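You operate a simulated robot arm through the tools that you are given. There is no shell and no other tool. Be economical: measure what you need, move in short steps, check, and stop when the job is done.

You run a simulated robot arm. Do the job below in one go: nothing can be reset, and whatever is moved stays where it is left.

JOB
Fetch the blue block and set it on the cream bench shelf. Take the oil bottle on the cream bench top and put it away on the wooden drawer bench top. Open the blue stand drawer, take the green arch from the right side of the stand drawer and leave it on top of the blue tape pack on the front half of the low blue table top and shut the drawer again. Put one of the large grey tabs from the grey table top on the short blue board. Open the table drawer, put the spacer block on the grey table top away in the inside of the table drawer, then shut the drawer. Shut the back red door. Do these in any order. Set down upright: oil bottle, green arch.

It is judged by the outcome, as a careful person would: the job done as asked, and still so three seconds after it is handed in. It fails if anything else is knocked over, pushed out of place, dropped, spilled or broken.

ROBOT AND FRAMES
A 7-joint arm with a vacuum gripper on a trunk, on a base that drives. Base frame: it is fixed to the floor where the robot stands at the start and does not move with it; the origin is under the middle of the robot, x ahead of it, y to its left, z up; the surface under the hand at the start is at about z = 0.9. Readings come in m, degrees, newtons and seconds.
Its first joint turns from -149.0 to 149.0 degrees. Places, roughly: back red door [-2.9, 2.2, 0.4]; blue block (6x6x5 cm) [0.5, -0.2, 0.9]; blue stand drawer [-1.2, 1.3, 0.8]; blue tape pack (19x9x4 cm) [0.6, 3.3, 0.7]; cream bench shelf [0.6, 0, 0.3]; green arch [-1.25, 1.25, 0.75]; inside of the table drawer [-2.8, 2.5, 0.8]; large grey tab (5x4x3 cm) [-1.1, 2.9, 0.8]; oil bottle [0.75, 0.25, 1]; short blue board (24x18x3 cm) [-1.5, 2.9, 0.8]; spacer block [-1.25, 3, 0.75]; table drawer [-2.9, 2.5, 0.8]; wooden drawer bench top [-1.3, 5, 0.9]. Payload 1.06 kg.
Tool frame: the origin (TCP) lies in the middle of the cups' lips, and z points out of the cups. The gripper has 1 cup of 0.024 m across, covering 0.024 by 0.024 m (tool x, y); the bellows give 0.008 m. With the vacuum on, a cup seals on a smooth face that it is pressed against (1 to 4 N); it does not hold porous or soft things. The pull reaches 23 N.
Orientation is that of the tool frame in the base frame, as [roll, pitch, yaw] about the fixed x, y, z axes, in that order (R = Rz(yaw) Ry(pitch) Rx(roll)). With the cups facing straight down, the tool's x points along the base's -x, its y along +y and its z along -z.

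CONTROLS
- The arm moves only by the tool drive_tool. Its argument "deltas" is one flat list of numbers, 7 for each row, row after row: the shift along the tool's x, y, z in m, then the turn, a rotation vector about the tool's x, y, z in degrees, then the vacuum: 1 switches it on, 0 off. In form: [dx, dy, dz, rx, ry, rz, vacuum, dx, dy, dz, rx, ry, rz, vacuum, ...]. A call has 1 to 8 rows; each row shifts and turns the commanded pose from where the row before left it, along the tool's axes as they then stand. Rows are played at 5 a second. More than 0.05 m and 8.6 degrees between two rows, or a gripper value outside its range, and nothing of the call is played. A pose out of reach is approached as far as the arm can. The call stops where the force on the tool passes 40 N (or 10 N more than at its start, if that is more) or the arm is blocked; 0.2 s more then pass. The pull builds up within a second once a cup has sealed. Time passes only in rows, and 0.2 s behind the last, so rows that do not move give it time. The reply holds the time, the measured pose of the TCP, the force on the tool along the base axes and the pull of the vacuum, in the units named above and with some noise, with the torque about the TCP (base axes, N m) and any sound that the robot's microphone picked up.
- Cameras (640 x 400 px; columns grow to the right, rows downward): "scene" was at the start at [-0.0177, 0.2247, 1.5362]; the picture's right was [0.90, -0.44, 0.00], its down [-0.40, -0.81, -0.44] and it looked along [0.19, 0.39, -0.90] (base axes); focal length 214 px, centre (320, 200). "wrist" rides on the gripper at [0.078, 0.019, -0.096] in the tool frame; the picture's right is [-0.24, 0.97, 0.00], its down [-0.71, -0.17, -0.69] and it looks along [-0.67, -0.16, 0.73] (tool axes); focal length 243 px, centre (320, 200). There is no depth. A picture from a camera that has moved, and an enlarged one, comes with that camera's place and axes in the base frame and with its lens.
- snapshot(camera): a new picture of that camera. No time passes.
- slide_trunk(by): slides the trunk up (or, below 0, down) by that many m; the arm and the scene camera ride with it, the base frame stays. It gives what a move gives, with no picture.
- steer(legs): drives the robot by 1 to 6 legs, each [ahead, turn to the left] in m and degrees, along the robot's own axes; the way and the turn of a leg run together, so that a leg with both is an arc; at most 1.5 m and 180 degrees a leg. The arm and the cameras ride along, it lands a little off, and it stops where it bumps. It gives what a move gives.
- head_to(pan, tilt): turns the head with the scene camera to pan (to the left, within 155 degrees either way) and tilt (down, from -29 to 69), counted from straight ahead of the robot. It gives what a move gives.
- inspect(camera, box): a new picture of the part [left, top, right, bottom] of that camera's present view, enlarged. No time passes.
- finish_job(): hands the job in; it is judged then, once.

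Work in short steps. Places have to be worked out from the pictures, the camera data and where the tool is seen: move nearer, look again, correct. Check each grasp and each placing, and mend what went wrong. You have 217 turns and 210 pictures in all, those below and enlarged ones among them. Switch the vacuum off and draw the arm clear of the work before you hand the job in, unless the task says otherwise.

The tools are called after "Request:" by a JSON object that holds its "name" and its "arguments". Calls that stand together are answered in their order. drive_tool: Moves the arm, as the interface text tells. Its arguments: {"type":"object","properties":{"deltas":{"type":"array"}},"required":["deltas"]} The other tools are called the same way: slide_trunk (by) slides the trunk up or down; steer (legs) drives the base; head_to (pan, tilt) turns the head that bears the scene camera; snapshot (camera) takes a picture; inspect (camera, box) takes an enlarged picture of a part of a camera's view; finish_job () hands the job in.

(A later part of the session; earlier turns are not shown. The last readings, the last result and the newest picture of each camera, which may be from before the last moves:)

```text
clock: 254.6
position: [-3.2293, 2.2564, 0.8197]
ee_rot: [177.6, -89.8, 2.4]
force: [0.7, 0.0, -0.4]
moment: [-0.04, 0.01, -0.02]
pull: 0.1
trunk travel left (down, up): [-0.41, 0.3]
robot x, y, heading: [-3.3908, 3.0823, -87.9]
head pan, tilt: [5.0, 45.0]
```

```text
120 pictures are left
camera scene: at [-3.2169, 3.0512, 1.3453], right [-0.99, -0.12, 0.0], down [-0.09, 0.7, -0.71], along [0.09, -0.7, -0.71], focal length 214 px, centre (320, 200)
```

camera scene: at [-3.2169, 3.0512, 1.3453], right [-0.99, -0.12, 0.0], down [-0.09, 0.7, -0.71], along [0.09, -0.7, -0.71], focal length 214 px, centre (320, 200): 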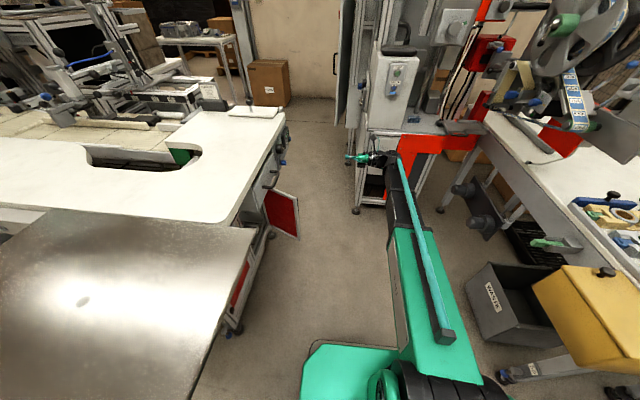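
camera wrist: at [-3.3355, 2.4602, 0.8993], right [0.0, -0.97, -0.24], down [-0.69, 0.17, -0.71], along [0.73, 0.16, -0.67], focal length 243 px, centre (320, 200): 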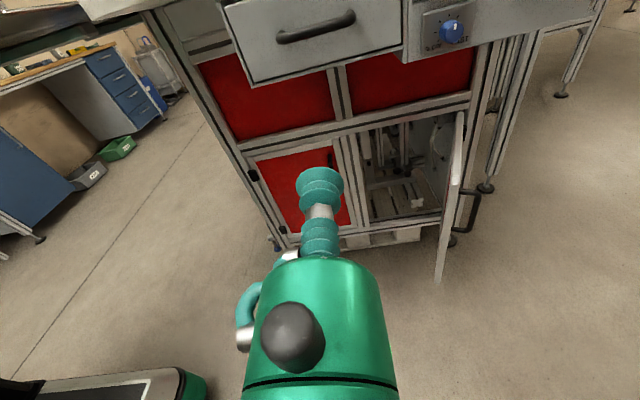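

The machine corner is at (-3.37, 1.78), enough room. I shift to y≈2.12 and lower to door height.

Request:
{"name": "drive_tool", "arguments": {"deltas": [0, 0.045, 0, 0, 0, 0, 0, 0, 0.045, 0, 0, 0, 0, 0, 0, 0.045, 0, 0, 0, 0, 0]}}

Request:
{"name": "slide_trunk", "arguments": {"by": -0.4}}

Request:
{"name": "drive_tool", "arguments": {"deltas": [-0.04, 0, 0, 0, 0, 0, 0, -0.04, 0, 0, 0, 0, 0, 0, -0.04, 0, 0, 0, 0, 0, 0, -0.03, 0, 0, 0, 0, 0, 0]}}

Request:
{"name": "snapshot", "arguments": {"camera": "wrist"}}

Request:
{"name": "snapshot", "arguments": {"camera": "scene"}}

```text
clock: 255.4
position: [-3.2291, 2.12, 0.822]
ee_rot: [173.0, -89.8, 6.9]
force: [-0.3, -0.2, -0.7]
moment: [0.02, 0.02, -0.01]
pull: 0.0
trunk travel left (down, up): [-0.41, 0.3]
robot x, y, heading: [-3.3961, 3.0816, -87.7]
head pan, tilt: [5.0, 45.0]
```

```text
clock: 259.2
position: [-3.2291, 2.1215, 0.4219]
ee_rot: [176.8, -89.9, 3.3]
force: [-0.1, 0.0, 0.1]
moment: [-0.01, -0.01, 0.0]
pull: 0.2
trunk travel left (down, up): [-0.01, 0.7]
robot x, y, heading: [-3.3947, 3.0849, -88.0]
head pan, tilt: [5.0, 45.0]
```

```text
clock: 260.2
position: [-3.2308, 2.1219, 0.2736]
ee_rot: [165.4, -89.8, 14.7]
force: [0.3, 0.6, -0.2]
moment: [0.03, -0.01, 0.0]
pull: 0.0
trunk travel left (down, up): [-0.01, 0.7]
robot x, y, heading: [-3.3945, 3.0782, -88.1]
head pan, tilt: [5.0, 45.0]
```

```text
119 pictures are left
camera wrist: at [-3.3258, 2.102, 0.3504], right [0.0, -0.97, -0.23], down [-0.69, 0.17, -0.71], along [0.73, 0.16, -0.67], focal length 243 px, centre (320, 200)
```

wrist: 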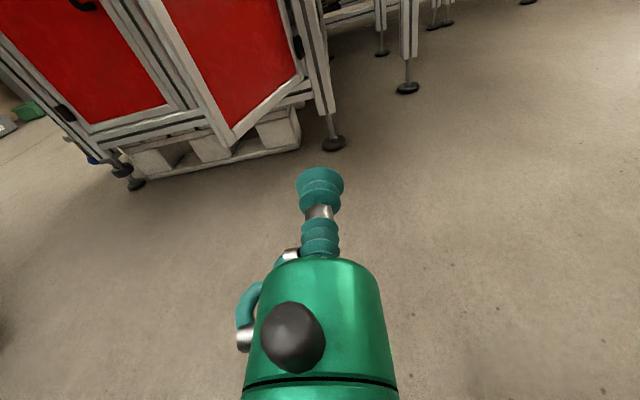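

```text
118 pictures are left
camera scene: at [-3.217, 3.0513, 0.9454], right [-0.99, -0.12, 0.0], down [-0.09, 0.7, -0.71], along [0.09, -0.7, -0.71], focal length 214 px, centre (320, 200)
```

scene: 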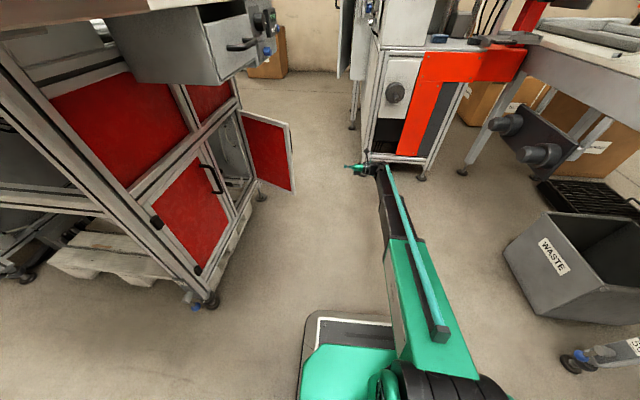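

I advance beside the door's outer face (TCP x≈-2.92), staying at y 2.12.

Request:
{"name": "drive_tool", "arguments": {"deltas": [0, 0, 0.045, 0, 0, 0, 0, 0, 0, 0.045, 0, 0, 0, 0, 0, 0, 0.045, 0, 0, 0, 0, 0, 0, 0.045, 0, 0, 0, 0, 0, 0, 0.045, 0, 0, 0, 0, 0, 0, 0.045, 0, 0, 0, 0, 0, 0, 0.04, 0, 0, 0, 0]}}

Request:
{"name": "snapshot", "arguments": {"camera": "wrist"}}

Request:
{"name": "inspect", "arguments": {"camera": "scene", "box": [150, 60, 450, 260]}}

```text
clock: 261.8
position: [-2.92, 2.1207, 0.2703]
ee_rot: [178.2, -89.8, 1.8]
force: [0.5, 0.2, 2.4]
moment: [-0.01, 0.0, -0.05]
pull: 0.0
trunk travel left (down, up): [-0.01, 0.7]
robot x, y, heading: [-3.3957, 3.0838, -88.2]
head pan, tilt: [5.0, 45.0]
```

```text
117 pictures are left
camera wrist: at [-3.0141, 2.1016, 0.3486], right [0.0, -0.97, -0.24], down [-0.69, 0.17, -0.71], along [0.73, 0.16, -0.67], focal length 243 px, centre (320, 200)
```

wrist: 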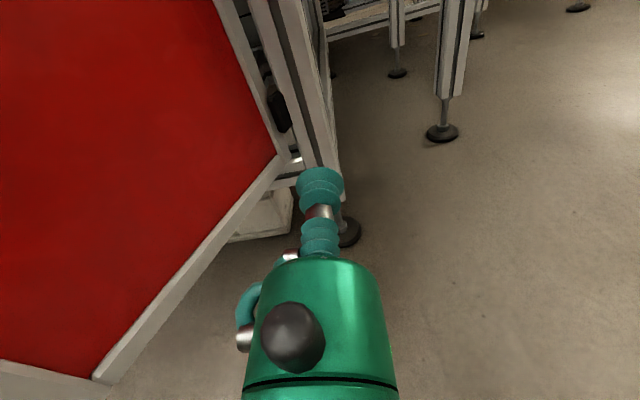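

```text
2.00 times, centred on (300, 160) of scene
camera zoom: at [-3.217, 3.0512, 0.9453], right [-0.99, -0.12, 0.0], down [-0.09, 0.7, -0.71], along [0.09, -0.7, -0.71], focal length 429 px, centre (360, 280)
```

zoom: 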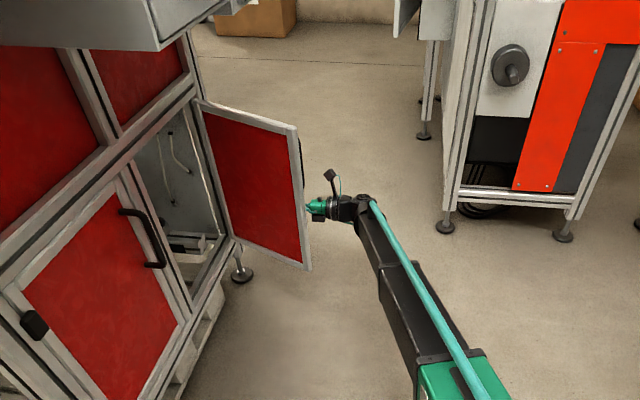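

The tool is behind the open door. I sweep it toward +y along the door's arc.

Request:
{"name": "drive_tool", "arguments": {"deltas": [0, -0.028, -0.005, 0, 0, 0, 0, 0, -0.028, -0.005, 0, 0, 0, 0, 0, -0.028, -0.005, 0, 0, 0, 0, 0, -0.026, 0, 0, 0, 0, 0, 0, -0.025, 0.007, 0, 0, 0, 0, 0, -0.025, 0.007, 0, 0, 0, 0, 0, -0.025, 0.007, 0, 0, 0, 0]}}

Request:
{"name": "snapshot", "arguments": {"camera": "wrist"}}

Request:
{"name": "inspect", "arguments": {"camera": "scene", "box": [150, 60, 450, 260]}}

```text
clock: 263.4
position: [-2.9137, 2.3054, 0.2678]
ee_rot: [172.2, -89.8, 7.7]
force: [0.2, 0.0, -0.9]
moment: [0.01, 0.01, 0.01]
pull: 0.0
trunk travel left (down, up): [-0.01, 0.7]
robot x, y, heading: [-3.3965, 3.079, -88.0]
head pan, tilt: [5.0, 45.0]
```

```text
115 pictures are left
camera wrist: at [-3.0091, 2.2879, 0.3473], right [0.0, -0.97, -0.23], down [-0.69, 0.17, -0.71], along [0.73, 0.16, -0.67], focal length 243 px, centre (320, 200)
```

wrist: 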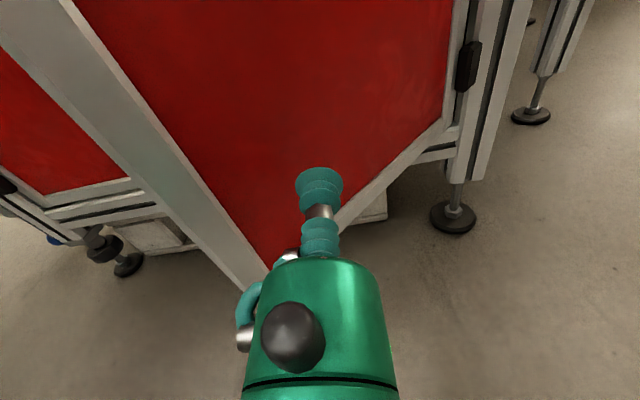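

```text
2.00 times, centred on (300, 160) of scene
camera zoom: at [-3.217, 3.0512, 0.9453], right [-0.99, -0.12, 0.0], down [-0.09, 0.7, -0.71], along [0.09, -0.7, -0.71], focal length 429 px, centre (360, 280)
```

zoom: 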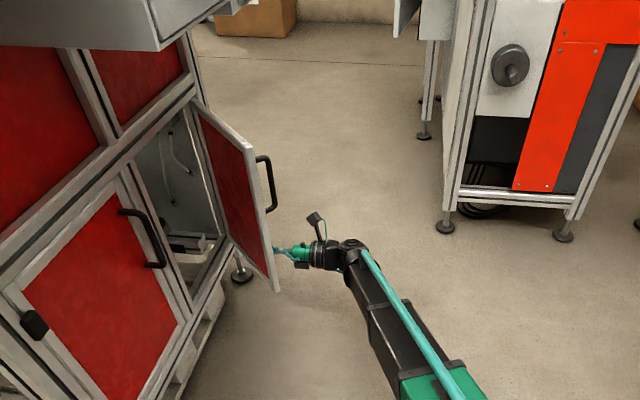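

The door is swinging shut. I continue pushing along the arc, shifting more toward +x.

Request:
{"name": "drive_tool", "arguments": {"deltas": [0, -0.018, 0.019, 0, 0, 0, 0, 0, -0.018, 0.019, 0, 0, 0, 0, 0, -0.012, 0.023, 0, 0, 0, 0, 0, -0.012, 0.023, 0, 0, 0, 0]}}

Request:
{"name": "snapshot", "arguments": {"camera": "wrist"}}

Request:
{"name": "inspect", "arguments": {"camera": "scene", "box": [150, 60, 450, 260]}}

```text
clock: 264.4
position: [-2.8304, 2.3661, 0.2701]
ee_rot: [173.4, -89.8, 6.6]
force: [-0.1, -0.4, 0.4]
moment: [0.03, -0.02, 0.05]
pull: 0.1
trunk travel left (down, up): [-0.01, 0.7]
robot x, y, heading: [-3.3931, 3.0834, -88.1]
head pan, tilt: [5.0, 45.0]
```

```text
113 pictures are left
camera wrist: at [-2.9256, 2.348, 0.3488], right [0.0, -0.97, -0.23], down [-0.69, 0.17, -0.71], along [0.73, 0.16, -0.67], focal length 243 px, centre (320, 200)
```

wrist: 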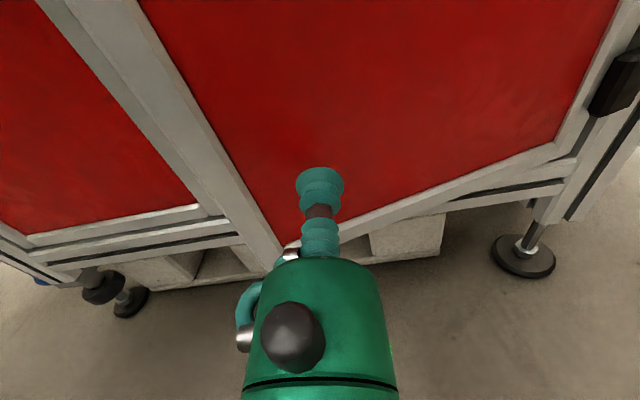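

```text
2.00 times, centred on (300, 160) of scene
camera zoom: at [-3.217, 3.0512, 0.9453], right [-0.99, -0.12, 0.0], down [-0.09, 0.7, -0.71], along [0.09, -0.7, -0.71], focal length 429 px, centre (360, 280)
```

zoom: 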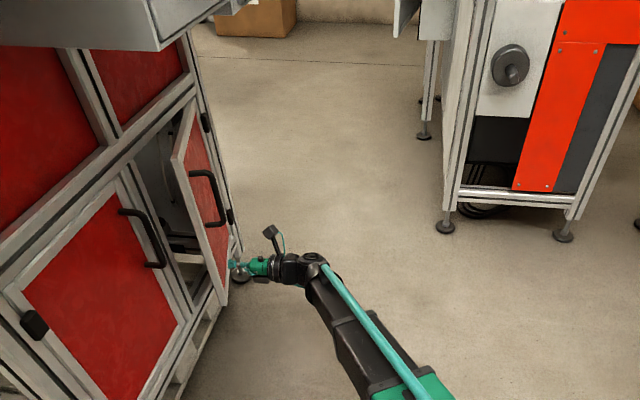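

About 20° left. I push on in +x with small steps until it stops.

Request:
{"name": "drive_tool", "arguments": {"deltas": [0, -0.003, 0.018, 0, 0, 0, 0, 0, -0.002, 0.018, 0, 0, 0, 0, 0, 0, 0.012, 0, 0, 0, 0, 0, 0, 0.008, 0, 0, 0, 0, 0, 0, 0.006, 0, 0, 0, 0, 0, 0, 0.005, 0, 0, 0, 0]}}

Request:
{"name": "inspect", "arguments": {"camera": "scene", "box": [150, 60, 450, 260]}}

```text
clock: 265.8
position: [-2.7619, 2.371, 0.2695]
ee_rot: [178.7, -89.8, 1.3]
force: [0.5, 0.4, -0.7]
moment: [0.03, -0.01, 0.02]
pull: 0.2
trunk travel left (down, up): [-0.01, 0.7]
robot x, y, heading: [-3.3998, 3.0811, -88.2]
head pan, tilt: [5.0, 45.0]
```

```text
2.00 times, centred on (300, 160) of scene
camera zoom: at [-3.217, 3.0513, 0.9453], right [-0.99, -0.12, 0.0], down [-0.09, 0.7, -0.71], along [0.09, -0.7, -0.71], focal length 429 px, centre (360, 280)
```

zoom: 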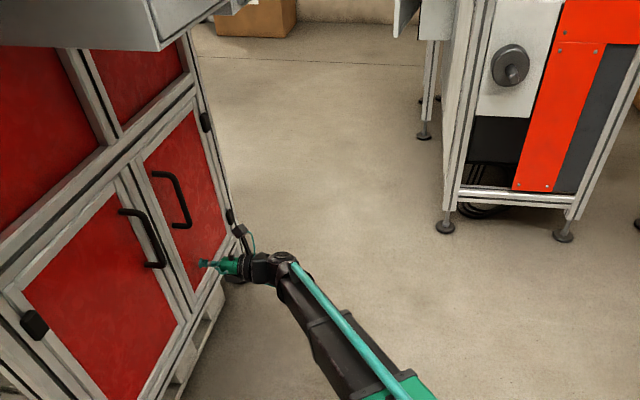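

It looks shut; I press a bit more to confirm the stop.

Request:
{"name": "drive_tool", "arguments": {"deltas": [0, 0, 0.005, 0, 0, 0, 0, 0, 0, 0.004, 0, 0, 0, 0, 0, 0, 0.004, 0, 0, 0, 0]}}

Request:
{"name": "snapshot", "arguments": {"camera": "wrist"}}

```text
clock: 266.6
position: [-2.7504, 2.3712, 0.2697]
ee_rot: [177.7, -89.9, 2.3]
force: [-1.9, -0.1, 0.2]
moment: [0.02, -0.01, -0.01]
pull: 0.0
trunk travel left (down, up): [-0.01, 0.7]
robot x, y, heading: [-3.3955, 3.08, -88.2]
head pan, tilt: [5.0, 45.0]
```

```text
110 pictures are left
camera wrist: at [-2.8451, 2.3526, 0.3482], right [0.0, -0.97, -0.23], down [-0.69, 0.17, -0.71], along [0.73, 0.16, -0.67], focal length 243 px, centre (320, 200)
```

wrist: 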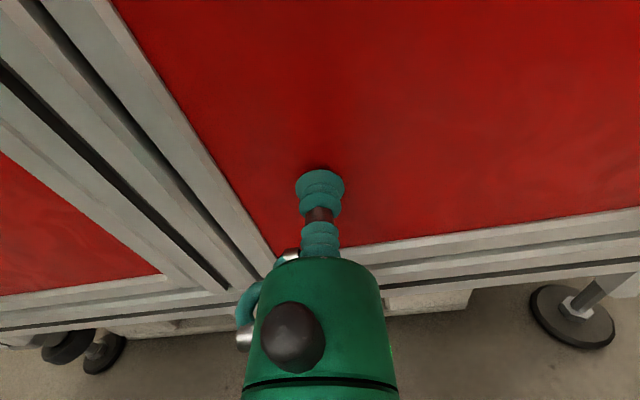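

Request:
{"name": "drive_tool", "arguments": {"deltas": [0, 0, 0.003, 0, 0, 0, 0, 0, 0, 0.003, 0, 0, 0, 0, 0, 0, 0.002, 0, 0, 0, 0]}}

Request:
{"name": "drive_tool", "arguments": {"deltas": [0, 0, -0.01, 0, 0, 0, 0, 0, 0, -0.045, 0, 0, 0, 0, 0, 0, -0.045, 0, 0, 0, 0, 0, 0, -0.045, 0, 0, 0, 0, 0, 0, -0.045, 0, 0, 0, 0, 0, 0, -0.045, 0, 0, 0, 0, 0, 0, -0.045, 0, 0, 0, 0, 0, 0, -0.045, 0, 0, 0, 0]}}

Request:
{"name": "snapshot", "arguments": {"camera": "wrist"}}

Request:
{"name": "inspect", "arguments": {"camera": "scene", "box": [150, 60, 350, 200]}}

```text
clock: 267.4
position: [-2.7438, 2.3708, 0.2703]
ee_rot: [178.0, -89.7, 2.0]
force: [-20.1, 2.5, 0.1]
moment: [0.01, -0.02, -0.08]
pull: 0.1
trunk travel left (down, up): [-0.01, 0.7]
robot x, y, heading: [-3.3905, 3.0829, -88.3]
head pan, tilt: [5.0, 45.0]
```

```text
clock: 269.2
position: [-3.0692, 2.3695, 0.2704]
ee_rot: [176.0, -89.8, 4.2]
force: [0.1, 0.0, 0.7]
moment: [0.01, 0.04, -0.02]
pull: 0.1
trunk travel left (down, up): [-0.01, 0.7]
robot x, y, heading: [-3.3967, 3.0818, -88.2]
head pan, tilt: [5.0, 45.0]
```

```text
109 pictures are left
camera wrist: at [-3.1654, 2.3512, 0.3492], right [0.0, -0.97, -0.23], down [-0.69, 0.17, -0.71], along [0.73, 0.16, -0.67], focal length 243 px, centre (320, 200)
```

wrist: 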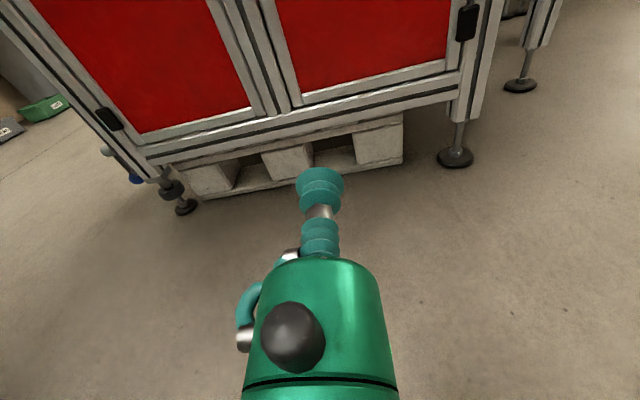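

```text
2.86 times, centred on (250, 130) of scene
camera zoom: at [-3.217, 3.0513, 0.9453], right [-0.99, -0.12, 0.0], down [-0.09, 0.7, -0.71], along [0.09, -0.7, -0.71], focal length 613 px, centre (520, 400)
```

zoom: 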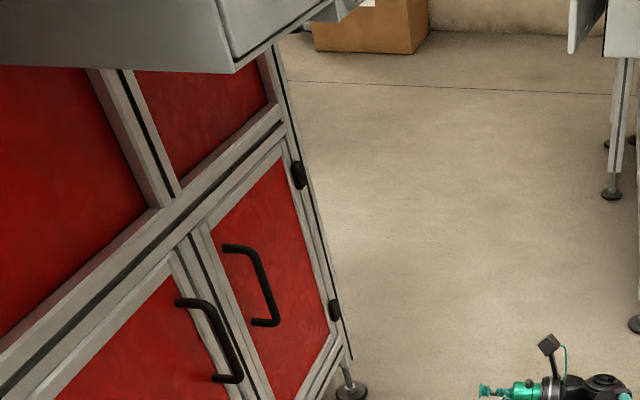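

Door closed (stop at 20 N). I retract, raise the trunk and bring the tool back to pointing down.

Request:
{"name": "drive_tool", "arguments": {"deltas": [0, 0, -0.045, 0, 0, 0, 0, 0, 0, -0.045, 0, 0, 0, 0, 0, 0, -0.045, 0, 0, 0, 0, 0.03, -0.02, 0, 0, 0, 0, 0, 0.04, 0, 0, 0, 0, 0, 0, 0.04, 0, 0, 0, 0, 0, 0, 0.04, 0, 0, 0, 0, 0, 0]}}

Request:
{"name": "slide_trunk", "arguments": {"by": 0.4}}

Request:
{"name": "slide_trunk", "arguments": {"by": 0.3}}

Request:
{"name": "drive_tool", "arguments": {"deltas": [0, -0.04, 0, 0, -8.5, 0, 0, 0, -0.04, 0, 0, -8.5, 0, 0, 0, -0.04, 0, 0, -8.5, 0, 0, 0, -0.02, 0, 0, -8.5, 0, 0, 0, 0, 0, 0, -8.5, 0, 0, 0, 0, 0, 0, -8.5, 0, 0, 0, 0, 0, 0, -8.5, 0, 0, 0, 0, 0, 0, -8.5, 0, 0]}}

Request:
{"name": "drive_tool", "arguments": {"deltas": [0, 0, 0, 0, -8.5, 0, 0, 0, 0, 0, 0, -8.5, 0, 0, 0, 0, 0, 0, -5, 0, 0]}}

```text
clock: 270.8
position: [-3.2021, 2.3915, 0.4211]
ee_rot: [-171.0, -89.8, -9.1]
force: [-0.1, -0.3, 0.4]
moment: [0.01, -0.02, -0.03]
pull: 0.1
trunk travel left (down, up): [-0.01, 0.7]
robot x, y, heading: [-3.3978, 3.0817, -88.0]
head pan, tilt: [5.0, 45.0]
```

```text
clock: 274.6
position: [-3.2021, 2.3929, 0.8197]
ee_rot: [177.5, -89.8, 2.4]
force: [0.5, -0.6, 0.2]
moment: [0.0, -0.02, 0.01]
pull: 0.0
trunk travel left (down, up): [-0.41, 0.3]
robot x, y, heading: [-3.3949, 3.084, -88.2]
head pan, tilt: [5.0, 45.0]
```

```text
clock: 277.6
position: [-3.2028, 2.3922, 1.1201]
ee_rot: [177.9, -89.8, 2.2]
force: [1.4, 1.1, 0.2]
moment: [-0.01, -0.01, -0.01]
pull: 0.0
trunk travel left (down, up): [-0.71, 0.0]
robot x, y, heading: [-3.3911, 3.0798, -88.2]
head pan, tilt: [5.0, 45.0]
```

```text
clock: 279.4
position: [-3.2019, 2.534, 1.1203]
ee_rot: [-180.0, -21.6, 0.1]
force: [0.5, 0.4, -0.2]
moment: [-0.05, 0.01, 0.04]
pull: 0.0
trunk travel left (down, up): [-0.71, 0.0]
robot x, y, heading: [-3.3951, 3.085, -88.0]
head pan, tilt: [5.0, 45.0]
```

```text
clock: 280.2
position: [-3.2007, 2.5322, 1.1211]
ee_rot: [180.0, 0.3, 0.0]
force: [-0.5, -0.3, 0.4]
moment: [0.01, 0.05, -0.01]
pull: 0.0
trunk travel left (down, up): [-0.71, 0.0]
robot x, y, heading: [-3.3969, 3.0828, -88.1]
head pan, tilt: [5.0, 45.0]
```

Now to the blue stand: back up, drive along +x to x≈-0.4, then down the corridor to y≈0.4, turning to face -x.

Request:
{"name": "steer", "arguments": {"legs": [[-0.52, 0], [0, 88], [1.5, 0], [1.5, 0], [0, -90]]}}

Request:
{"name": "head_to", "arguments": {"pan": 0, "tilt": 35}}

Request:
{"name": "snapshot", "arguments": {"camera": "scene"}}

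```text
clock: 304.8
position: [-0.2587, 2.9964, 1.1194]
ee_rot: [-179.9, 0.2, -2.5]
force: [0.6, -1.0, -0.3]
moment: [0.01, -0.05, -0.02]
pull: 0.1
trunk travel left (down, up): [-0.71, 0.0]
robot x, y, heading: [-0.4297, 3.5532, -90.8]
head pan, tilt: [5.0, 45.0]
```

```text
clock: 305.5
position: [-0.2581, 2.995, 1.1214]
ee_rot: [180.0, 0.2, -2.6]
force: [0.0, -0.2, 0.0]
moment: [0.0, -0.01, 0.01]
pull: 0.0
trunk travel left (down, up): [-0.71, 0.0]
robot x, y, heading: [-0.4262, 3.555, -90.8]
head pan, tilt: [0.0, 35.0]
```

```text
107 pictures are left
camera scene: at [-0.2566, 3.5077, 1.6601], right [-1.0, 0.01, 0.0], down [0.01, 0.57, -0.82], along [-0.01, -0.82, -0.57], focal length 214 px, centre (320, 200)
```

scene: 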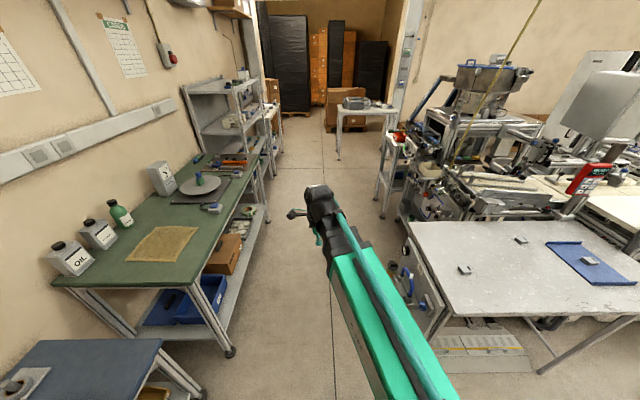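

The grey table's side fittings come close, so I sidestep left a little, then go down the corridor and turn to face -x at y≈0.4.

Request:
{"name": "steer", "arguments": {"legs": [[0, 13], [0.5, 0], [0, -13], [1.5, 0], [1.15, 0]]}}

Request:
{"name": "head_to", "arguments": {"pan": -80, "tilt": 40}}

Request:
{"name": "snapshot", "arguments": {"camera": "scene"}}

```text
clock: 322.5
position: [-0.194, -0.1259, 1.119]
ee_rot: [180.0, 0.1, -2.0]
force: [0.6, 0.6, 0.3]
moment: [-0.03, 0.01, 0.0]
pull: 0.0
trunk travel left (down, up): [-0.71, 0.0]
robot x, y, heading: [-0.3728, 0.4287, -90.5]
head pan, tilt: [0.0, 35.0]
```

```text
clock: 324.0
position: [-0.1951, -0.127, 1.1205]
ee_rot: [180.0, 0.2, -2.0]
force: [-0.2, 0.0, 0.1]
moment: [0.0, -0.01, 0.01]
pull: 0.0
trunk travel left (down, up): [-0.71, 0.0]
robot x, y, heading: [-0.3682, 0.4295, -90.2]
head pan, tilt: [-80.0, 40.0]
```

```text
106 pictures are left
camera scene: at [-0.2821, 0.4583, 1.6526], right [-0.17, 0.98, 0.0], down [0.63, 0.11, -0.77], along [-0.75, -0.13, -0.64], focal length 214 px, centre (320, 200)
```

scene: 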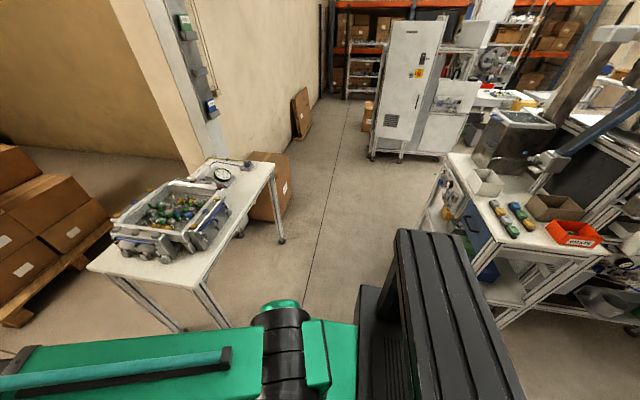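

Stand front face is at y≈1.165, x -1.07…-1.9. I turn right to face -x and advance 0.3 m, then view the drawer.

Request:
{"name": "steer", "arguments": {"legs": [[0, -90], [0.3, 0]]}}

Request:
{"name": "head_to", "arguments": {"pan": -45, "tilt": 50}}

Request:
{"name": "snapshot", "arguments": {"camera": "scene"}}

```text
clock: 329.8
position: [-1.218, 0.2321, 1.1203]
ee_rot: [-180.0, 0.2, -90.3]
force: [-0.3, -0.5, 0.8]
moment: [-0.04, -0.01, 0.02]
pull: 0.1
trunk travel left (down, up): [-0.71, 0.0]
robot x, y, heading: [-0.6692, 0.4219, -178.5]
head pan, tilt: [-80.0, 40.0]
```

```text
clock: 330.8
position: [-1.2176, 0.2329, 1.1207]
ee_rot: [180.0, 0.2, -90.4]
force: [-0.6, 0.0, 0.0]
moment: [0.0, 0.02, -0.02]
pull: 0.0
trunk travel left (down, up): [-0.71, 0.0]
robot x, y, heading: [-0.6668, 0.4185, -178.4]
head pan, tilt: [-45.0, 50.0]
```

```text
105 pictures are left
camera scene: at [-0.6734, 0.3047, 1.6384], right [0.69, 0.72, 0.0], down [0.55, -0.53, -0.64], along [-0.47, 0.44, -0.77], focal length 214 px, centre (320, 200)
```

scene: 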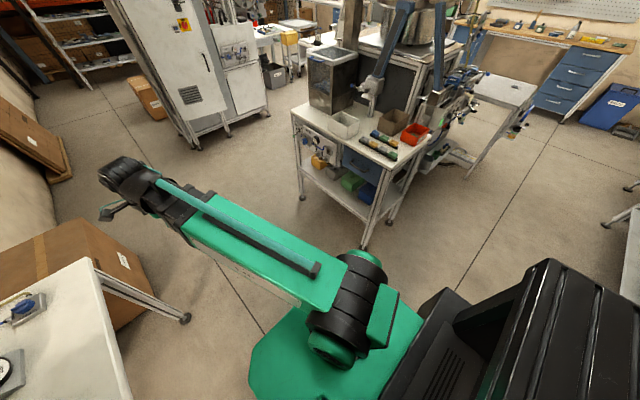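

Zoom on the stand.

Request:
{"name": "inspect", "arguments": {"camera": "scene", "box": [280, 90, 440, 220]}}

```text
3.08 times, centred on (360, 155) of scene
camera zoom: at [-0.6734, 0.3047, 1.6384], right [0.69, 0.72, 0.0], down [0.55, -0.53, -0.64], along [-0.47, 0.44, -0.77], focal length 660 px, centre (197, 338)
```

zoom: 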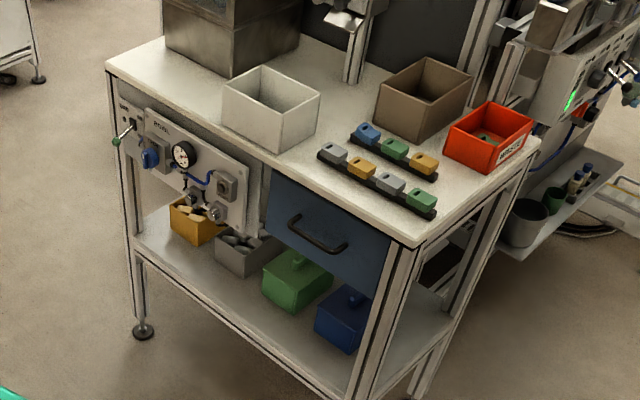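

Blue drawer front: x -1.375…-1.08, z 0.70–0.84, handle ~z 0.785, plane y≈1.165. I move the arm around to in front of it (height 1.12).

Request:
{"name": "drive_tool", "arguments": {"deltas": [-0.045, 0.01, 0, 0, 0, 0, 0, -0.045, 0.01, 0, 0, 0, 0, 0, -0.045, 0.01, 0, 0, 0, 0, 0, -0.045, 0.01, 0, 0, 0, 0, 0, -0.045, 0.01, 0, 0, 0, 0, 0, -0.045, 0.01, 0, 0, 0, 0, 0]}}

Request:
{"name": "drive_tool", "arguments": {"deltas": [-0.045, -0.012, 0, 0, 0, 0, 0, -0.045, -0.012, 0, 0, 0, 0, 0, -0.045, -0.012, 0, 0, 0, 0, 0, -0.045, -0.012, 0, 0, 0, 0, 0, -0.045, -0.012, 0, 0, 0, 0, 0, -0.03, 0, 0, 0, 0, 0, 0]}}

Request:
{"name": "drive_tool", "arguments": {"deltas": [0, 0, 0, 0, 0, -8.2, 0, 0, 0, 0, 0, 0, -8.2, 0, 0, 0, 0, 0, 0, -8.2, 0, 0, 0, 0, 0, 0, -8.2, 0, 0, 0, 0, 0, 0, -8.2, 0, 0, 0, 0, 0, 0, -8.2, 0, 0, 0, 0, 0, 0, -8.2, 0, 0, 0, 0, 0, 0, -8.2, 0]}}

Request:
{"name": "drive_tool", "arguments": {"deltas": [0, 0, 0, 0, 0, -8.2, 0, 0, 0, 0, 0, 0, -8.2, 0, 0, 0, 0, 0, 0, -8.2, 0, 0, 0, 0, 0, 0, -8.2, 0, 0, 0, 0, 0, 0, -8.2, 0, 0, 0, 0, 0, 0, -8.2, 0, 0, 0, 0, 0, 0, -8.2, 0, 0, 0, 0, 0, 0, -8.2, 0]}}

```text
clock: 332.2
position: [-1.2769, 0.504, 1.1214]
ee_rot: [180.0, 0.2, -90.4]
force: [-0.1, 0.8, 0.7]
moment: [0.01, 0.0, 0.02]
pull: 0.1
trunk travel left (down, up): [-0.71, 0.0]
robot x, y, heading: [-0.6677, 0.423, -178.7]
head pan, tilt: [-45.0, 50.0]
```

```text
clock: 333.6
position: [-1.2155, 0.7594, 1.1236]
ee_rot: [-179.9, 0.1, -90.4]
force: [0.2, 0.2, -0.3]
moment: [-0.02, -0.01, 0.0]
pull: 0.0
trunk travel left (down, up): [-0.71, 0.0]
robot x, y, heading: [-0.6706, 0.4157, -178.6]
head pan, tilt: [-45.0, 50.0]
```

```text
clock: 335.4
position: [-1.2146, 0.757, 1.1221]
ee_rot: [-179.7, 0.2, -24.8]
force: [-0.2, 0.5, 0.1]
moment: [0.04, -0.02, -0.02]
pull: 0.0
trunk travel left (down, up): [-0.71, 0.0]
robot x, y, heading: [-0.6638, 0.4258, -178.5]
head pan, tilt: [-45.0, 50.0]
```

```text
clock: 337.2
position: [-1.2144, 0.7577, 1.1217]
ee_rot: [-179.7, -0.2, 40.9]
force: [-0.9, 0.2, 0.5]
moment: [-0.01, 0.02, 0.03]
pull: 0.1
trunk travel left (down, up): [-0.71, 0.0]
robot x, y, heading: [-0.6675, 0.4215, -178.5]
head pan, tilt: [-45.0, 50.0]
```

Continue yaw to 90°, then start pitching.

Request:
{"name": "drive_tool", "arguments": {"deltas": [0, 0, 0, 0, 0, -8.2, 0, 0, 0, 0, 0, 0, -8.2, 0, 0, 0, 0, 0, 0, -8.2, 0, 0, 0, 0, 0, 0, -8.2, 0, 0, 0, 0, 0, 0, -8.2, 0, 0, 0, 0, 0, 0, -8.1, 0]}}

Request:
{"name": "drive_tool", "arguments": {"deltas": [0, 0, 0, 0, 8.2, 0, 0, 0, 0, 0, 0, 8.2, 0, 0, 0, 0, 0, 0, 8.2, 0, 0, 0, 0, 0, 0, 8.2, 0, 0, 0, 0, 0, 0, 8.2, 0, 0]}}

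```text
clock: 338.6
position: [-1.2123, 0.7587, 1.1225]
ee_rot: [180.0, -0.1, 90.1]
force: [0.1, -0.4, 0.2]
moment: [0.0, 0.01, 0.01]
pull: 0.1
trunk travel left (down, up): [-0.71, 0.0]
robot x, y, heading: [-0.6681, 0.4198, -178.4]
head pan, tilt: [-45.0, 50.0]
```

```text
clock: 339.8
position: [-1.2135, 0.7578, 1.1223]
ee_rot: [-179.9, -41.3, 89.8]
force: [0.0, -0.7, 0.4]
moment: [-0.01, 0.0, 0.01]
pull: 0.1
trunk travel left (down, up): [-0.71, 0.0]
robot x, y, heading: [-0.6666, 0.4197, -178.6]
head pan, tilt: [-45.0, 50.0]
```

Continue pitching to horizontal while moving forward along +y.

Request:
{"name": "drive_tool", "arguments": {"deltas": [0.019, 0, 0.0164, 0, 8.2, 0, 0, 0.016, 0, 0.019, 0, 8.2, 0, 0, 0.0136, 0, 0.021, 0, 8.2, 0, 0, 0.0103, 0, 0.0228, 0, 8.2, 0, 0, 0.007, 0, 0.024, 0, 8.2, 0, 0, 0.0035, 0, 0.0248, 0, 7.7, 0, 0]}}

Request:
{"name": "snapshot", "arguments": {"camera": "wrist"}}

```text
clock: 341.2
position: [-1.2136, 0.9093, 1.123]
ee_rot: [-35.5, -90.0, -54.6]
force: [-0.7, -0.3, 0.2]
moment: [0.02, 0.01, 0.01]
pull: 0.2
trunk travel left (down, up): [-0.71, 0.0]
robot x, y, heading: [-0.6685, 0.4194, -178.5]
head pan, tilt: [-45.0, 50.0]
```

```text
103 pictures are left
camera wrist: at [-1.1955, 0.8133, 1.2016], right [0.97, 0.0, -0.24], down [-0.17, -0.68, -0.71], along [-0.16, 0.73, -0.67], focal length 243 px, centre (320, 200)
```

wrist: 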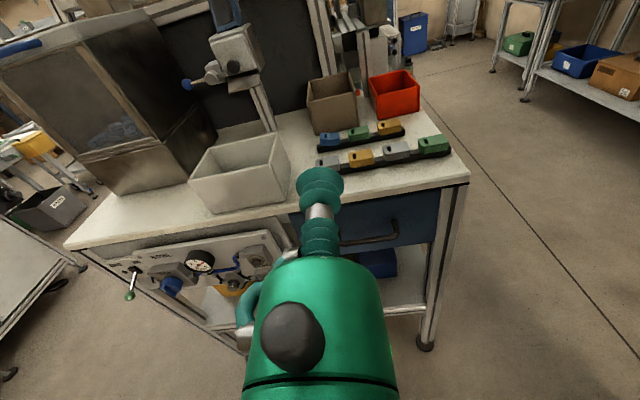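

Horizontal with camera on top. Lower trunk by 0.3 and look at the drawer front.

Request:
{"name": "slide_trunk", "arguments": {"by": -0.3}}

Request:
{"name": "snapshot", "arguments": {"camera": "wrist"}}

```text
clock: 344.2
position: [-1.213, 0.9091, 0.8231]
ee_rot: [-171.8, -89.9, 81.7]
force: [0.5, -0.5, 0.2]
moment: [-0.01, 0.0, 0.01]
pull: 0.0
trunk travel left (down, up): [-0.41, 0.3]
robot x, y, heading: [-0.6689, 0.4221, -178.4]
head pan, tilt: [-45.0, 50.0]
```

```text
102 pictures are left
camera wrist: at [-1.1951, 0.8129, 0.9018], right [0.97, 0.0, -0.24], down [-0.17, -0.69, -0.71], along [-0.16, 0.73, -0.67], focal length 243 px, centre (320, 200)
```

wrist: 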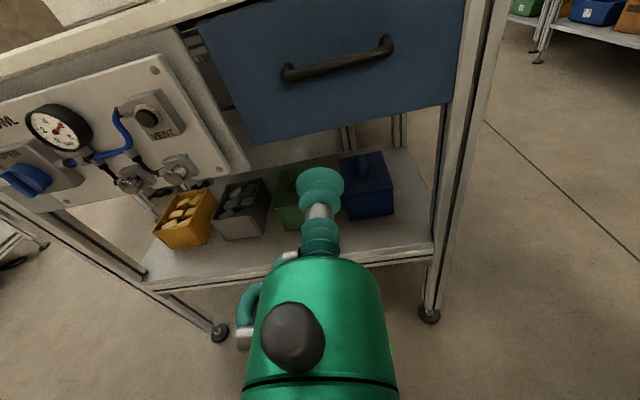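

Panel plane y≈1.13, bottom z≈0.743, handle z≈0.82 (y≈1.09), centre x≈-1.20. I approach below the handle, stopping at y≈1.04.

Request:
{"name": "drive_tool", "arguments": {"deltas": [-0.016, 0.005, 0.03, 0, 0, 0, 0, -0.016, 0.005, 0.03, 0, 0, 0, 0, -0.016, 0.003, 0.035, 0, 0, 0, 0, 0, 0, 0.035, 0, 0, 0, 0, 0, 0, 0, 0, 0, 0, 0]}}

Request:
{"name": "snapshot", "arguments": {"camera": "wrist"}}

```text
clock: 345.4
position: [-1.199, 1.0388, 0.7741]
ee_rot: [-172.2, -89.8, 82.2]
force: [-0.3, -0.1, -0.1]
moment: [-0.02, -0.04, 0.01]
pull: 0.1
trunk travel left (down, up): [-0.41, 0.3]
robot x, y, heading: [-0.6649, 0.4213, -178.7]
head pan, tilt: [-45.0, 50.0]
```

```text
101 pictures are left
camera wrist: at [-1.1809, 0.9427, 0.8531], right [0.97, 0.0, -0.24], down [-0.17, -0.69, -0.71], along [-0.16, 0.73, -0.67], focal length 243 px, centre (320, 200)
```

wrist: 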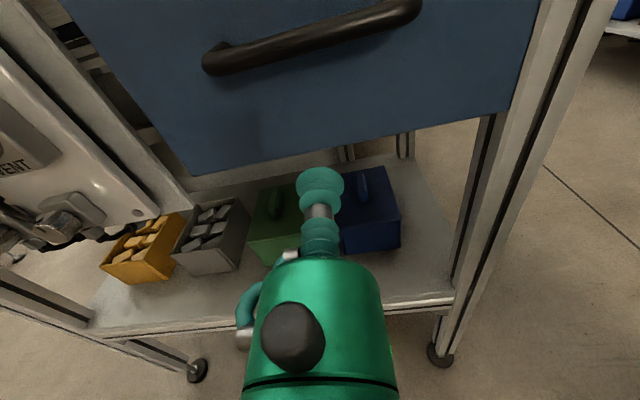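

Panel at y≈1.143. Advance with vacuum on.

Request:
{"name": "drive_tool", "arguments": {"deltas": [0, 0, 0.04, 0, 0, 0, 1, 0, 0, 0.035, 0, 0, 0, 1, 0, 0, 0.015, 0, 0, 0, 1, 0, 0, 0.007, 0, 0, 0, 1, 0, 0, 0.005, 0, 0, 0, 1, 0, 0, 0.004, 0, 0, 0, 1]}}

```text
clock: 346.6
position: [-1.1998, 1.1318, 0.7764]
ee_rot: [-170.7, -89.8, 80.8]
force: [-0.7, -12.8, 0.4]
moment: [0.09, -0.02, 0.0]
pull: 22.8
trunk travel left (down, up): [-0.41, 0.3]
robot x, y, heading: [-0.6698, 0.4176, -178.2]
head pan, tilt: [-45.0, 50.0]
stopped in row 5: the force on the tool passed its limit at 46 N (the readings are from after the stop); the commanded pose is now the measured one
```

Sealed. Pull the drawer out gently.

Request:
{"name": "drive_tool", "arguments": {"deltas": [0, 0, -0.008, 0, 0, 0, 1, 0, 0, -0.015, 0, 0, 0, 1, 0, 0, -0.02, 0, 0, 0, 1, 0, 0, -0.02, 0, 0, 0, 1, 0, 0, -0.02, 0, 0, 0, 1, 0, 0, -0.02, 0, 0, 0, 1, 0, 0, -0.02, 0, 0, 0, 1]}}

Request:
{"name": "snapshot", "arguments": {"camera": "wrist"}}

```text
clock: 348.1
position: [-1.2011, 1.0114, 0.7745]
ee_rot: [-166.6, -89.7, 76.5]
force: [2.4, -2.3, -2.1]
moment: [0.03, -0.13, 0.02]
pull: 23.1
trunk travel left (down, up): [-0.41, 0.3]
robot x, y, heading: [-0.6675, 0.4193, -178.5]
head pan, tilt: [-45.0, 50.0]
```

```text
100 pictures are left
camera wrist: at [-1.1808, 0.9161, 0.8537], right [0.97, 0.0, -0.24], down [-0.17, -0.69, -0.7], along [-0.16, 0.73, -0.67], focal length 243 px, centre (320, 200)
```

wrist: 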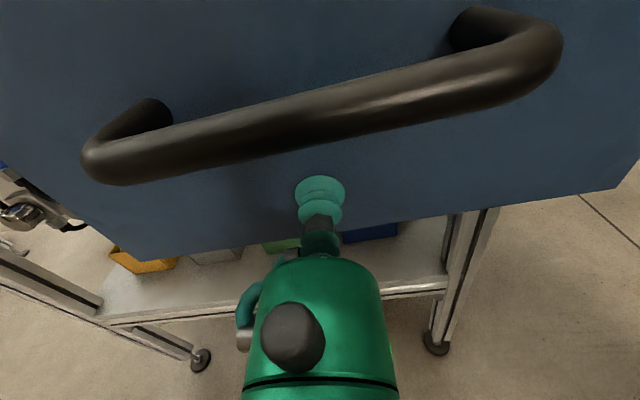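

It follows. Pull another ~0.1 m.

Request:
{"name": "drive_tool", "arguments": {"deltas": [0, 0, -0.02, 0, 0, 0, 1, 0, 0, -0.02, 0, 0, 0, 1, 0, 0, -0.02, 0, 0, 0, 1, 0, 0, -0.02, 0, 0, 0, 1, 0, 0, -0.02, 0, 0, 0, 1]}}

Request:
{"name": "inspect", "arguments": {"camera": "scene", "box": [240, 60, 440, 240]}}

```text
clock: 349.4
position: [-1.199, 0.9097, 0.7742]
ee_rot: [-171.2, -89.7, 81.2]
force: [2.8, -1.5, -1.8]
moment: [0.04, 0.02, 0.02]
pull: 22.8
trunk travel left (down, up): [-0.41, 0.3]
robot x, y, heading: [-0.6666, 0.4193, -178.2]
head pan, tilt: [-45.0, 50.0]
```

```text
2.22 times, centred on (340, 150) of scene
camera zoom: at [-0.6728, 0.3046, 1.3383], right [0.69, 0.73, 0.0], down [0.56, -0.53, -0.64], along [-0.47, 0.44, -0.77], focal length 477 px, centre (276, 311)
```

zoom: 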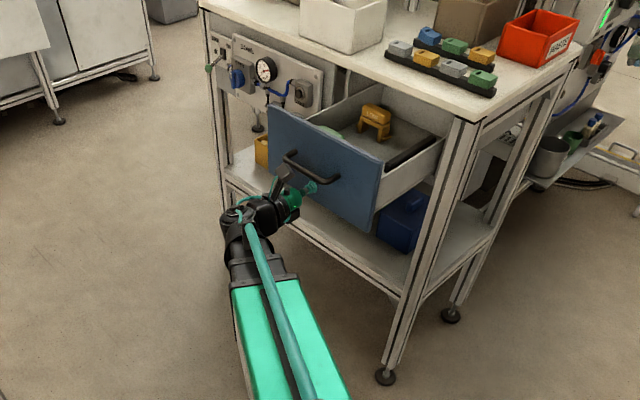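

Drawer ~0.23 m open; a yellow arch and something green are visible. I pull a little more, then release and look from above.

Request:
{"name": "drive_tool", "arguments": {"deltas": [0, 0, -0.02, 0, 0, 0, 1, 0, 0, -0.02, 0, 0, 0, 1, 0, 0, -0.015, 0, 0, 0, 1]}}

```text
clock: 350.1
position: [-1.1996, 0.855, 0.7751]
ee_rot: [-173.2, -89.8, 83.1]
force: [-4.1, -0.4, -2.1]
moment: [0.03, 0.12, -0.03]
pull: 23.5
trunk travel left (down, up): [-0.41, 0.3]
robot x, y, heading: [-0.6685, 0.4206, -178.5]
head pan, tilt: [-45.0, 50.0]
```

Release and back off, then raise.

Request:
{"name": "drive_tool", "arguments": {"deltas": [0, 0, 0, 0, 0, 0, 0, 0, 0, 0, 0, 0, 0, 0, 0, 0, 0, 0, 0, 0, 0, 0, 0, 0, 0, 0, 0, 0, 0, 0, -0.01, 0, 0, 0, 0, 0, 0, -0.03, 0, 0, 0, 0, 0, 0, -0.03, 0, 0, 0, 0]}}

Request:
{"name": "slide_trunk", "arguments": {"by": 0.3}}

Request:
{"name": "snapshot", "arguments": {"camera": "wrist"}}

```text
clock: 351.8
position: [-1.2003, 0.7849, 0.775]
ee_rot: [-174.0, -89.7, 84.1]
force: [-0.2, -0.1, -0.2]
moment: [0.02, 0.0, 0.0]
pull: 0.1
trunk travel left (down, up): [-0.41, 0.3]
robot x, y, heading: [-0.6686, 0.4229, -178.4]
head pan, tilt: [-45.0, 50.0]
```

```text
clock: 354.8
position: [-1.2002, 0.7854, 1.0743]
ee_rot: [-170.2, -89.8, 80.1]
force: [0.1, 0.0, -0.2]
moment: [0.0, -0.01, 0.0]
pull: 0.0
trunk travel left (down, up): [-0.71, 0.0]
robot x, y, heading: [-0.6636, 0.4225, -178.3]
head pan, tilt: [-45.0, 50.0]
```

```text
98 pictures are left
camera wrist: at [-1.1817, 0.6902, 1.1535], right [0.97, 0.0, -0.24], down [-0.17, -0.69, -0.71], along [-0.16, 0.73, -0.67], focal length 243 px, centre (320, 200)
```

wrist: 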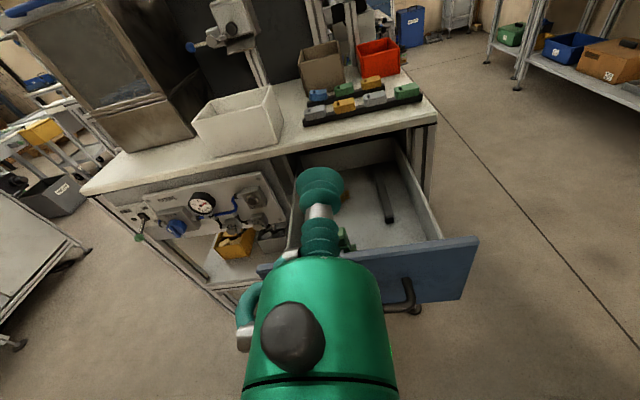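

I pitch the tool back down to get an unobstructed look into the drawer.

Request:
{"name": "drive_tool", "arguments": {"deltas": [0, 0, 0, 0, -8.5, 0, 0, 0, 0, 0, 0, -8.5, 0, 0, 0, 0, 0, 0, -8.5, 0, 0, 0, 0, 0, 0, -8.5, 0, 0, 0, 0, 0, 0, -8.5, 0, 0, 0, 0, 0, 0, -8.5, 0, 0, 0, 0, 0, 0, -8.5, 0, 0, 0, 0, 0, 0, -8.5, 0, 0]}}

Request:
{"name": "drive_tool", "arguments": {"deltas": [0, 0, 0, 0, -8.5, 0, 0, 0, 0, -0.02, 0, -8.5, 0, 0, 0, 0, -0.03, 0, -5, 0, 0, 0.045, 0, 0, 0, 0, 8, 0, 0.045, 0, 0, 0, 0, 8, 0, 0, 0, 0, 0, 0, 8, 0, 0, 0, 0, 0, 0, 8, 0, 0, 0, 0, 0, 0, 8, 0]}}

Request:
{"name": "snapshot", "arguments": {"camera": "wrist"}}

Request:
{"name": "inspect", "arguments": {"camera": "scene", "box": [240, 60, 440, 240]}}

```text
clock: 356.6
position: [-1.2, 0.7854, 1.0737]
ee_rot: [-179.9, -21.5, 90.1]
force: [0.1, -0.1, -0.3]
moment: [0.0, 0.04, 0.01]
pull: 0.0
trunk travel left (down, up): [-0.71, 0.0]
robot x, y, heading: [-0.668, 0.4189, -178.4]
head pan, tilt: [-45.0, 50.0]
```

```text
clock: 358.4
position: [-1.1937, 0.8673, 1.1243]
ee_rot: [179.8, 0.3, 49.8]
force: [-0.5, 0.6, -0.3]
moment: [-0.01, 0.0, 0.0]
pull: 0.1
trunk travel left (down, up): [-0.71, 0.0]
robot x, y, heading: [-0.6676, 0.4232, -178.3]
head pan, tilt: [-45.0, 50.0]
```

```text
97 pictures are left
camera wrist: at [-1.1289, 0.9165, 1.2191], right [0.59, -0.81, 0.0], down [-0.59, -0.43, 0.69], along [-0.55, -0.41, -0.73], focal length 243 px, centre (320, 200)
```

wrist: 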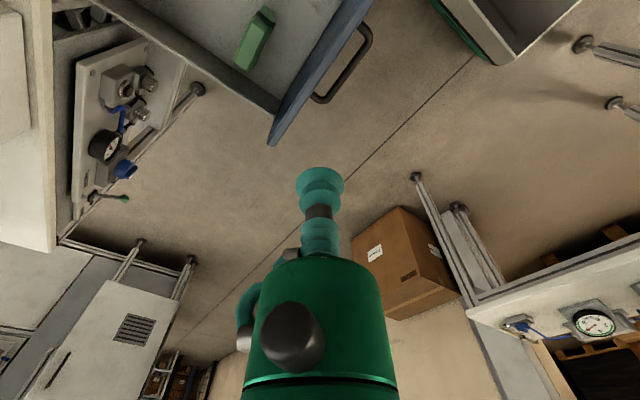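

```text
2.22 times, centred on (340, 150) of scene
camera zoom: at [-0.6729, 0.3048, 1.6384], right [0.69, 0.73, 0.0], down [0.56, -0.53, -0.64], along [-0.47, 0.44, -0.77], focal length 477 px, centre (276, 311)
```

zoom: 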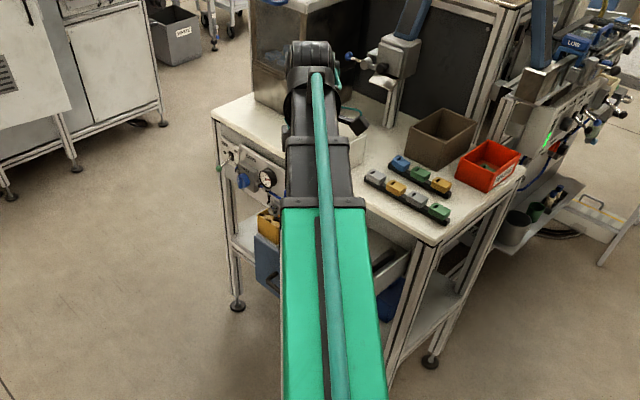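

I rotate the tool yaw further to about -45° so that the wrist camera looks over the drawer.

Request:
{"name": "drive_tool", "arguments": {"deltas": [0, 0, 0, 0, 0, 8.3, 0, 0, 0, 0, 0, 0, 8.3, 0, 0, 0, 0, 0, 0, 8.3, 0, 0, 0, 0, 0, 0, 8.3, 0, 0, 0, 0, 0, 0, 8.3, 0, 0, 0, 0, 0, 0, 8.3, 0, 0, 0, 0, 0, 0, 8.3, 0, 0, 0, 0, 0, 0, 8.3, 0]}}

Request:
{"name": "drive_tool", "arguments": {"deltas": [0, 0, 0, 0, 0, 8.3, 0, 0, 0, 0, 0, 0, 8.3, 0, 0, 0, 0, 0, 0, 8.3, 0, 0, 0, 0, 0, 0, 8.3, 0]}}

Request:
{"name": "snapshot", "arguments": {"camera": "wrist"}}

```text
clock: 360.1
position: [-1.1946, 0.8669, 1.1237]
ee_rot: [179.8, -0.1, -16.6]
force: [0.5, 0.6, 0.2]
moment: [0.01, 0.0, 0.01]
pull: 0.0
trunk travel left (down, up): [-0.71, 0.0]
robot x, y, heading: [-0.6644, 0.4233, -178.6]
head pan, tilt: [-45.0, 50.0]
```

```text
clock: 361.1
position: [-1.1936, 0.8665, 1.1233]
ee_rot: [179.9, -0.2, -49.8]
force: [0.1, 0.5, 0.6]
moment: [0.0, 0.01, -0.01]
pull: 0.1
trunk travel left (down, up): [-0.71, 0.0]
robot x, y, heading: [-0.6644, 0.4194, -178.2]
head pan, tilt: [-45.0, 50.0]
```

```text
95 pictures are left
camera wrist: at [-1.1581, 0.7962, 1.2201], right [-0.89, -0.45, 0.0], down [-0.33, 0.65, 0.68], along [-0.31, 0.61, -0.73], focal length 243 px, centre (320, 200)
```

wrist: 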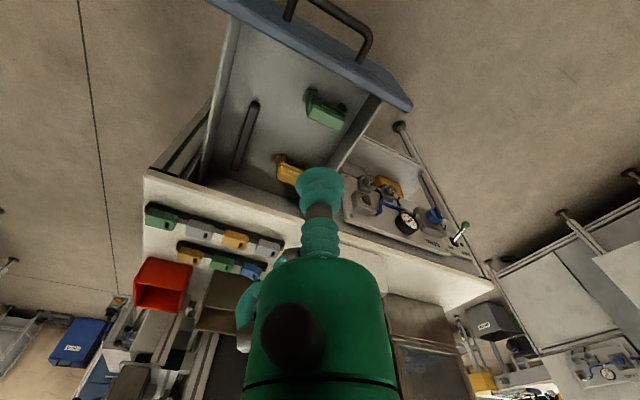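

The green arch is at about (-1.244, 0.947) in the open drawer. Zoom in to see its shape.

Request:
{"name": "inspect", "arguments": {"camera": "wrist", "box": [230, 50, 410, 190]}}

```text
2.86 times, centred on (320, 120) of wrist
camera zoom: at [-1.1581, 0.7962, 1.2201], right [-0.89, -0.45, 0.0], down [-0.33, 0.65, 0.68], along [-0.31, 0.61, -0.73], focal length 693 px, centre (320, 429)
```

zoom: 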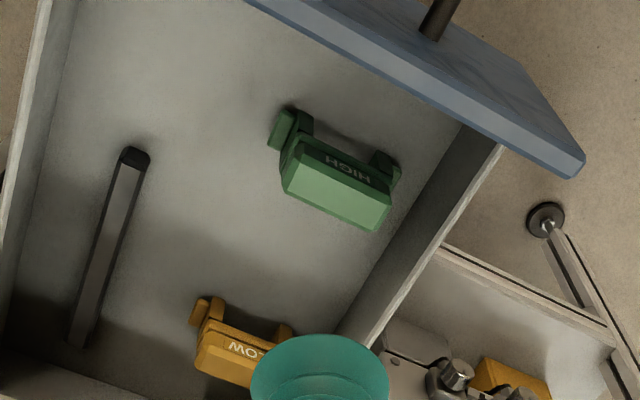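

I move above the arch and lower for a close view.

Request:
{"name": "drive_tool", "arguments": {"deltas": [-0.034, -0.0044, 0.03, 0, 0, 0, 0, -0.034, -0.0044, 0.03, 0, 0, 0, 0, -0.034, -0.0045, 0.03, 0, 0, 0, 0, 0, 0, 0.03, 0, 0, 0, 0, 0, 0, 0, 0, 0, 0, 0]}}

Request:
{"name": "inspect", "arguments": {"camera": "wrist", "box": [230, 30, 430, 190]}}

```text
clock: 362.4
position: [-1.2491, 0.9524, 1.0037]
ee_rot: [179.8, -0.1, -49.6]
force: [-0.1, -0.2, 0.6]
moment: [-0.06, 0.0, 0.0]
pull: 0.1
trunk travel left (down, up): [-0.71, 0.0]
robot x, y, heading: [-0.6683, 0.4217, -178.1]
head pan, tilt: [-45.0, 50.0]
```

```text
2.50 times, centred on (330, 110) of wrist
camera zoom: at [-1.2117, 0.8815, 1.1005], right [-0.89, -0.45, 0.0], down [-0.33, 0.65, 0.68], along [-0.31, 0.61, -0.73], focal length 606 px, centre (295, 425)
```

zoom: 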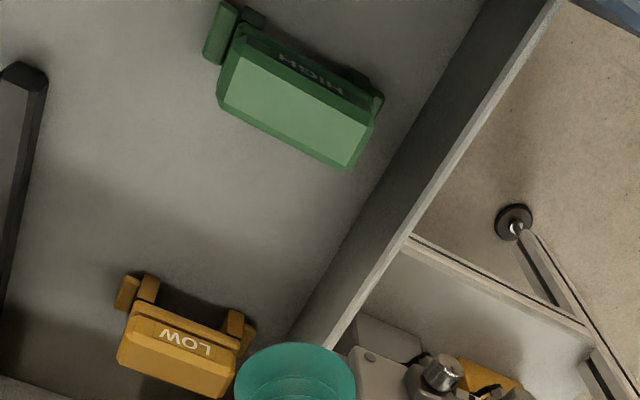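

Top face seems ~6.2 × 1.8 cm flat. Zoom tighter to check the usable width.

Request:
{"name": "inspect", "arguments": {"camera": "wrist", "box": [280, 20, 380, 110]}}

```text
4.44 times, centred on (330, 65) of wrist
camera zoom: at [-1.2117, 0.8815, 1.1005], right [-0.89, -0.45, 0.0], down [-0.33, 0.65, 0.68], along [-0.31, 0.61, -0.73], focal length 1078 px, centre (276, 800)
```

zoom: 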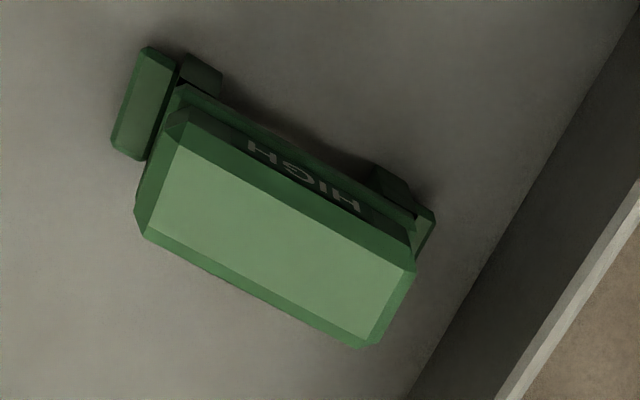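

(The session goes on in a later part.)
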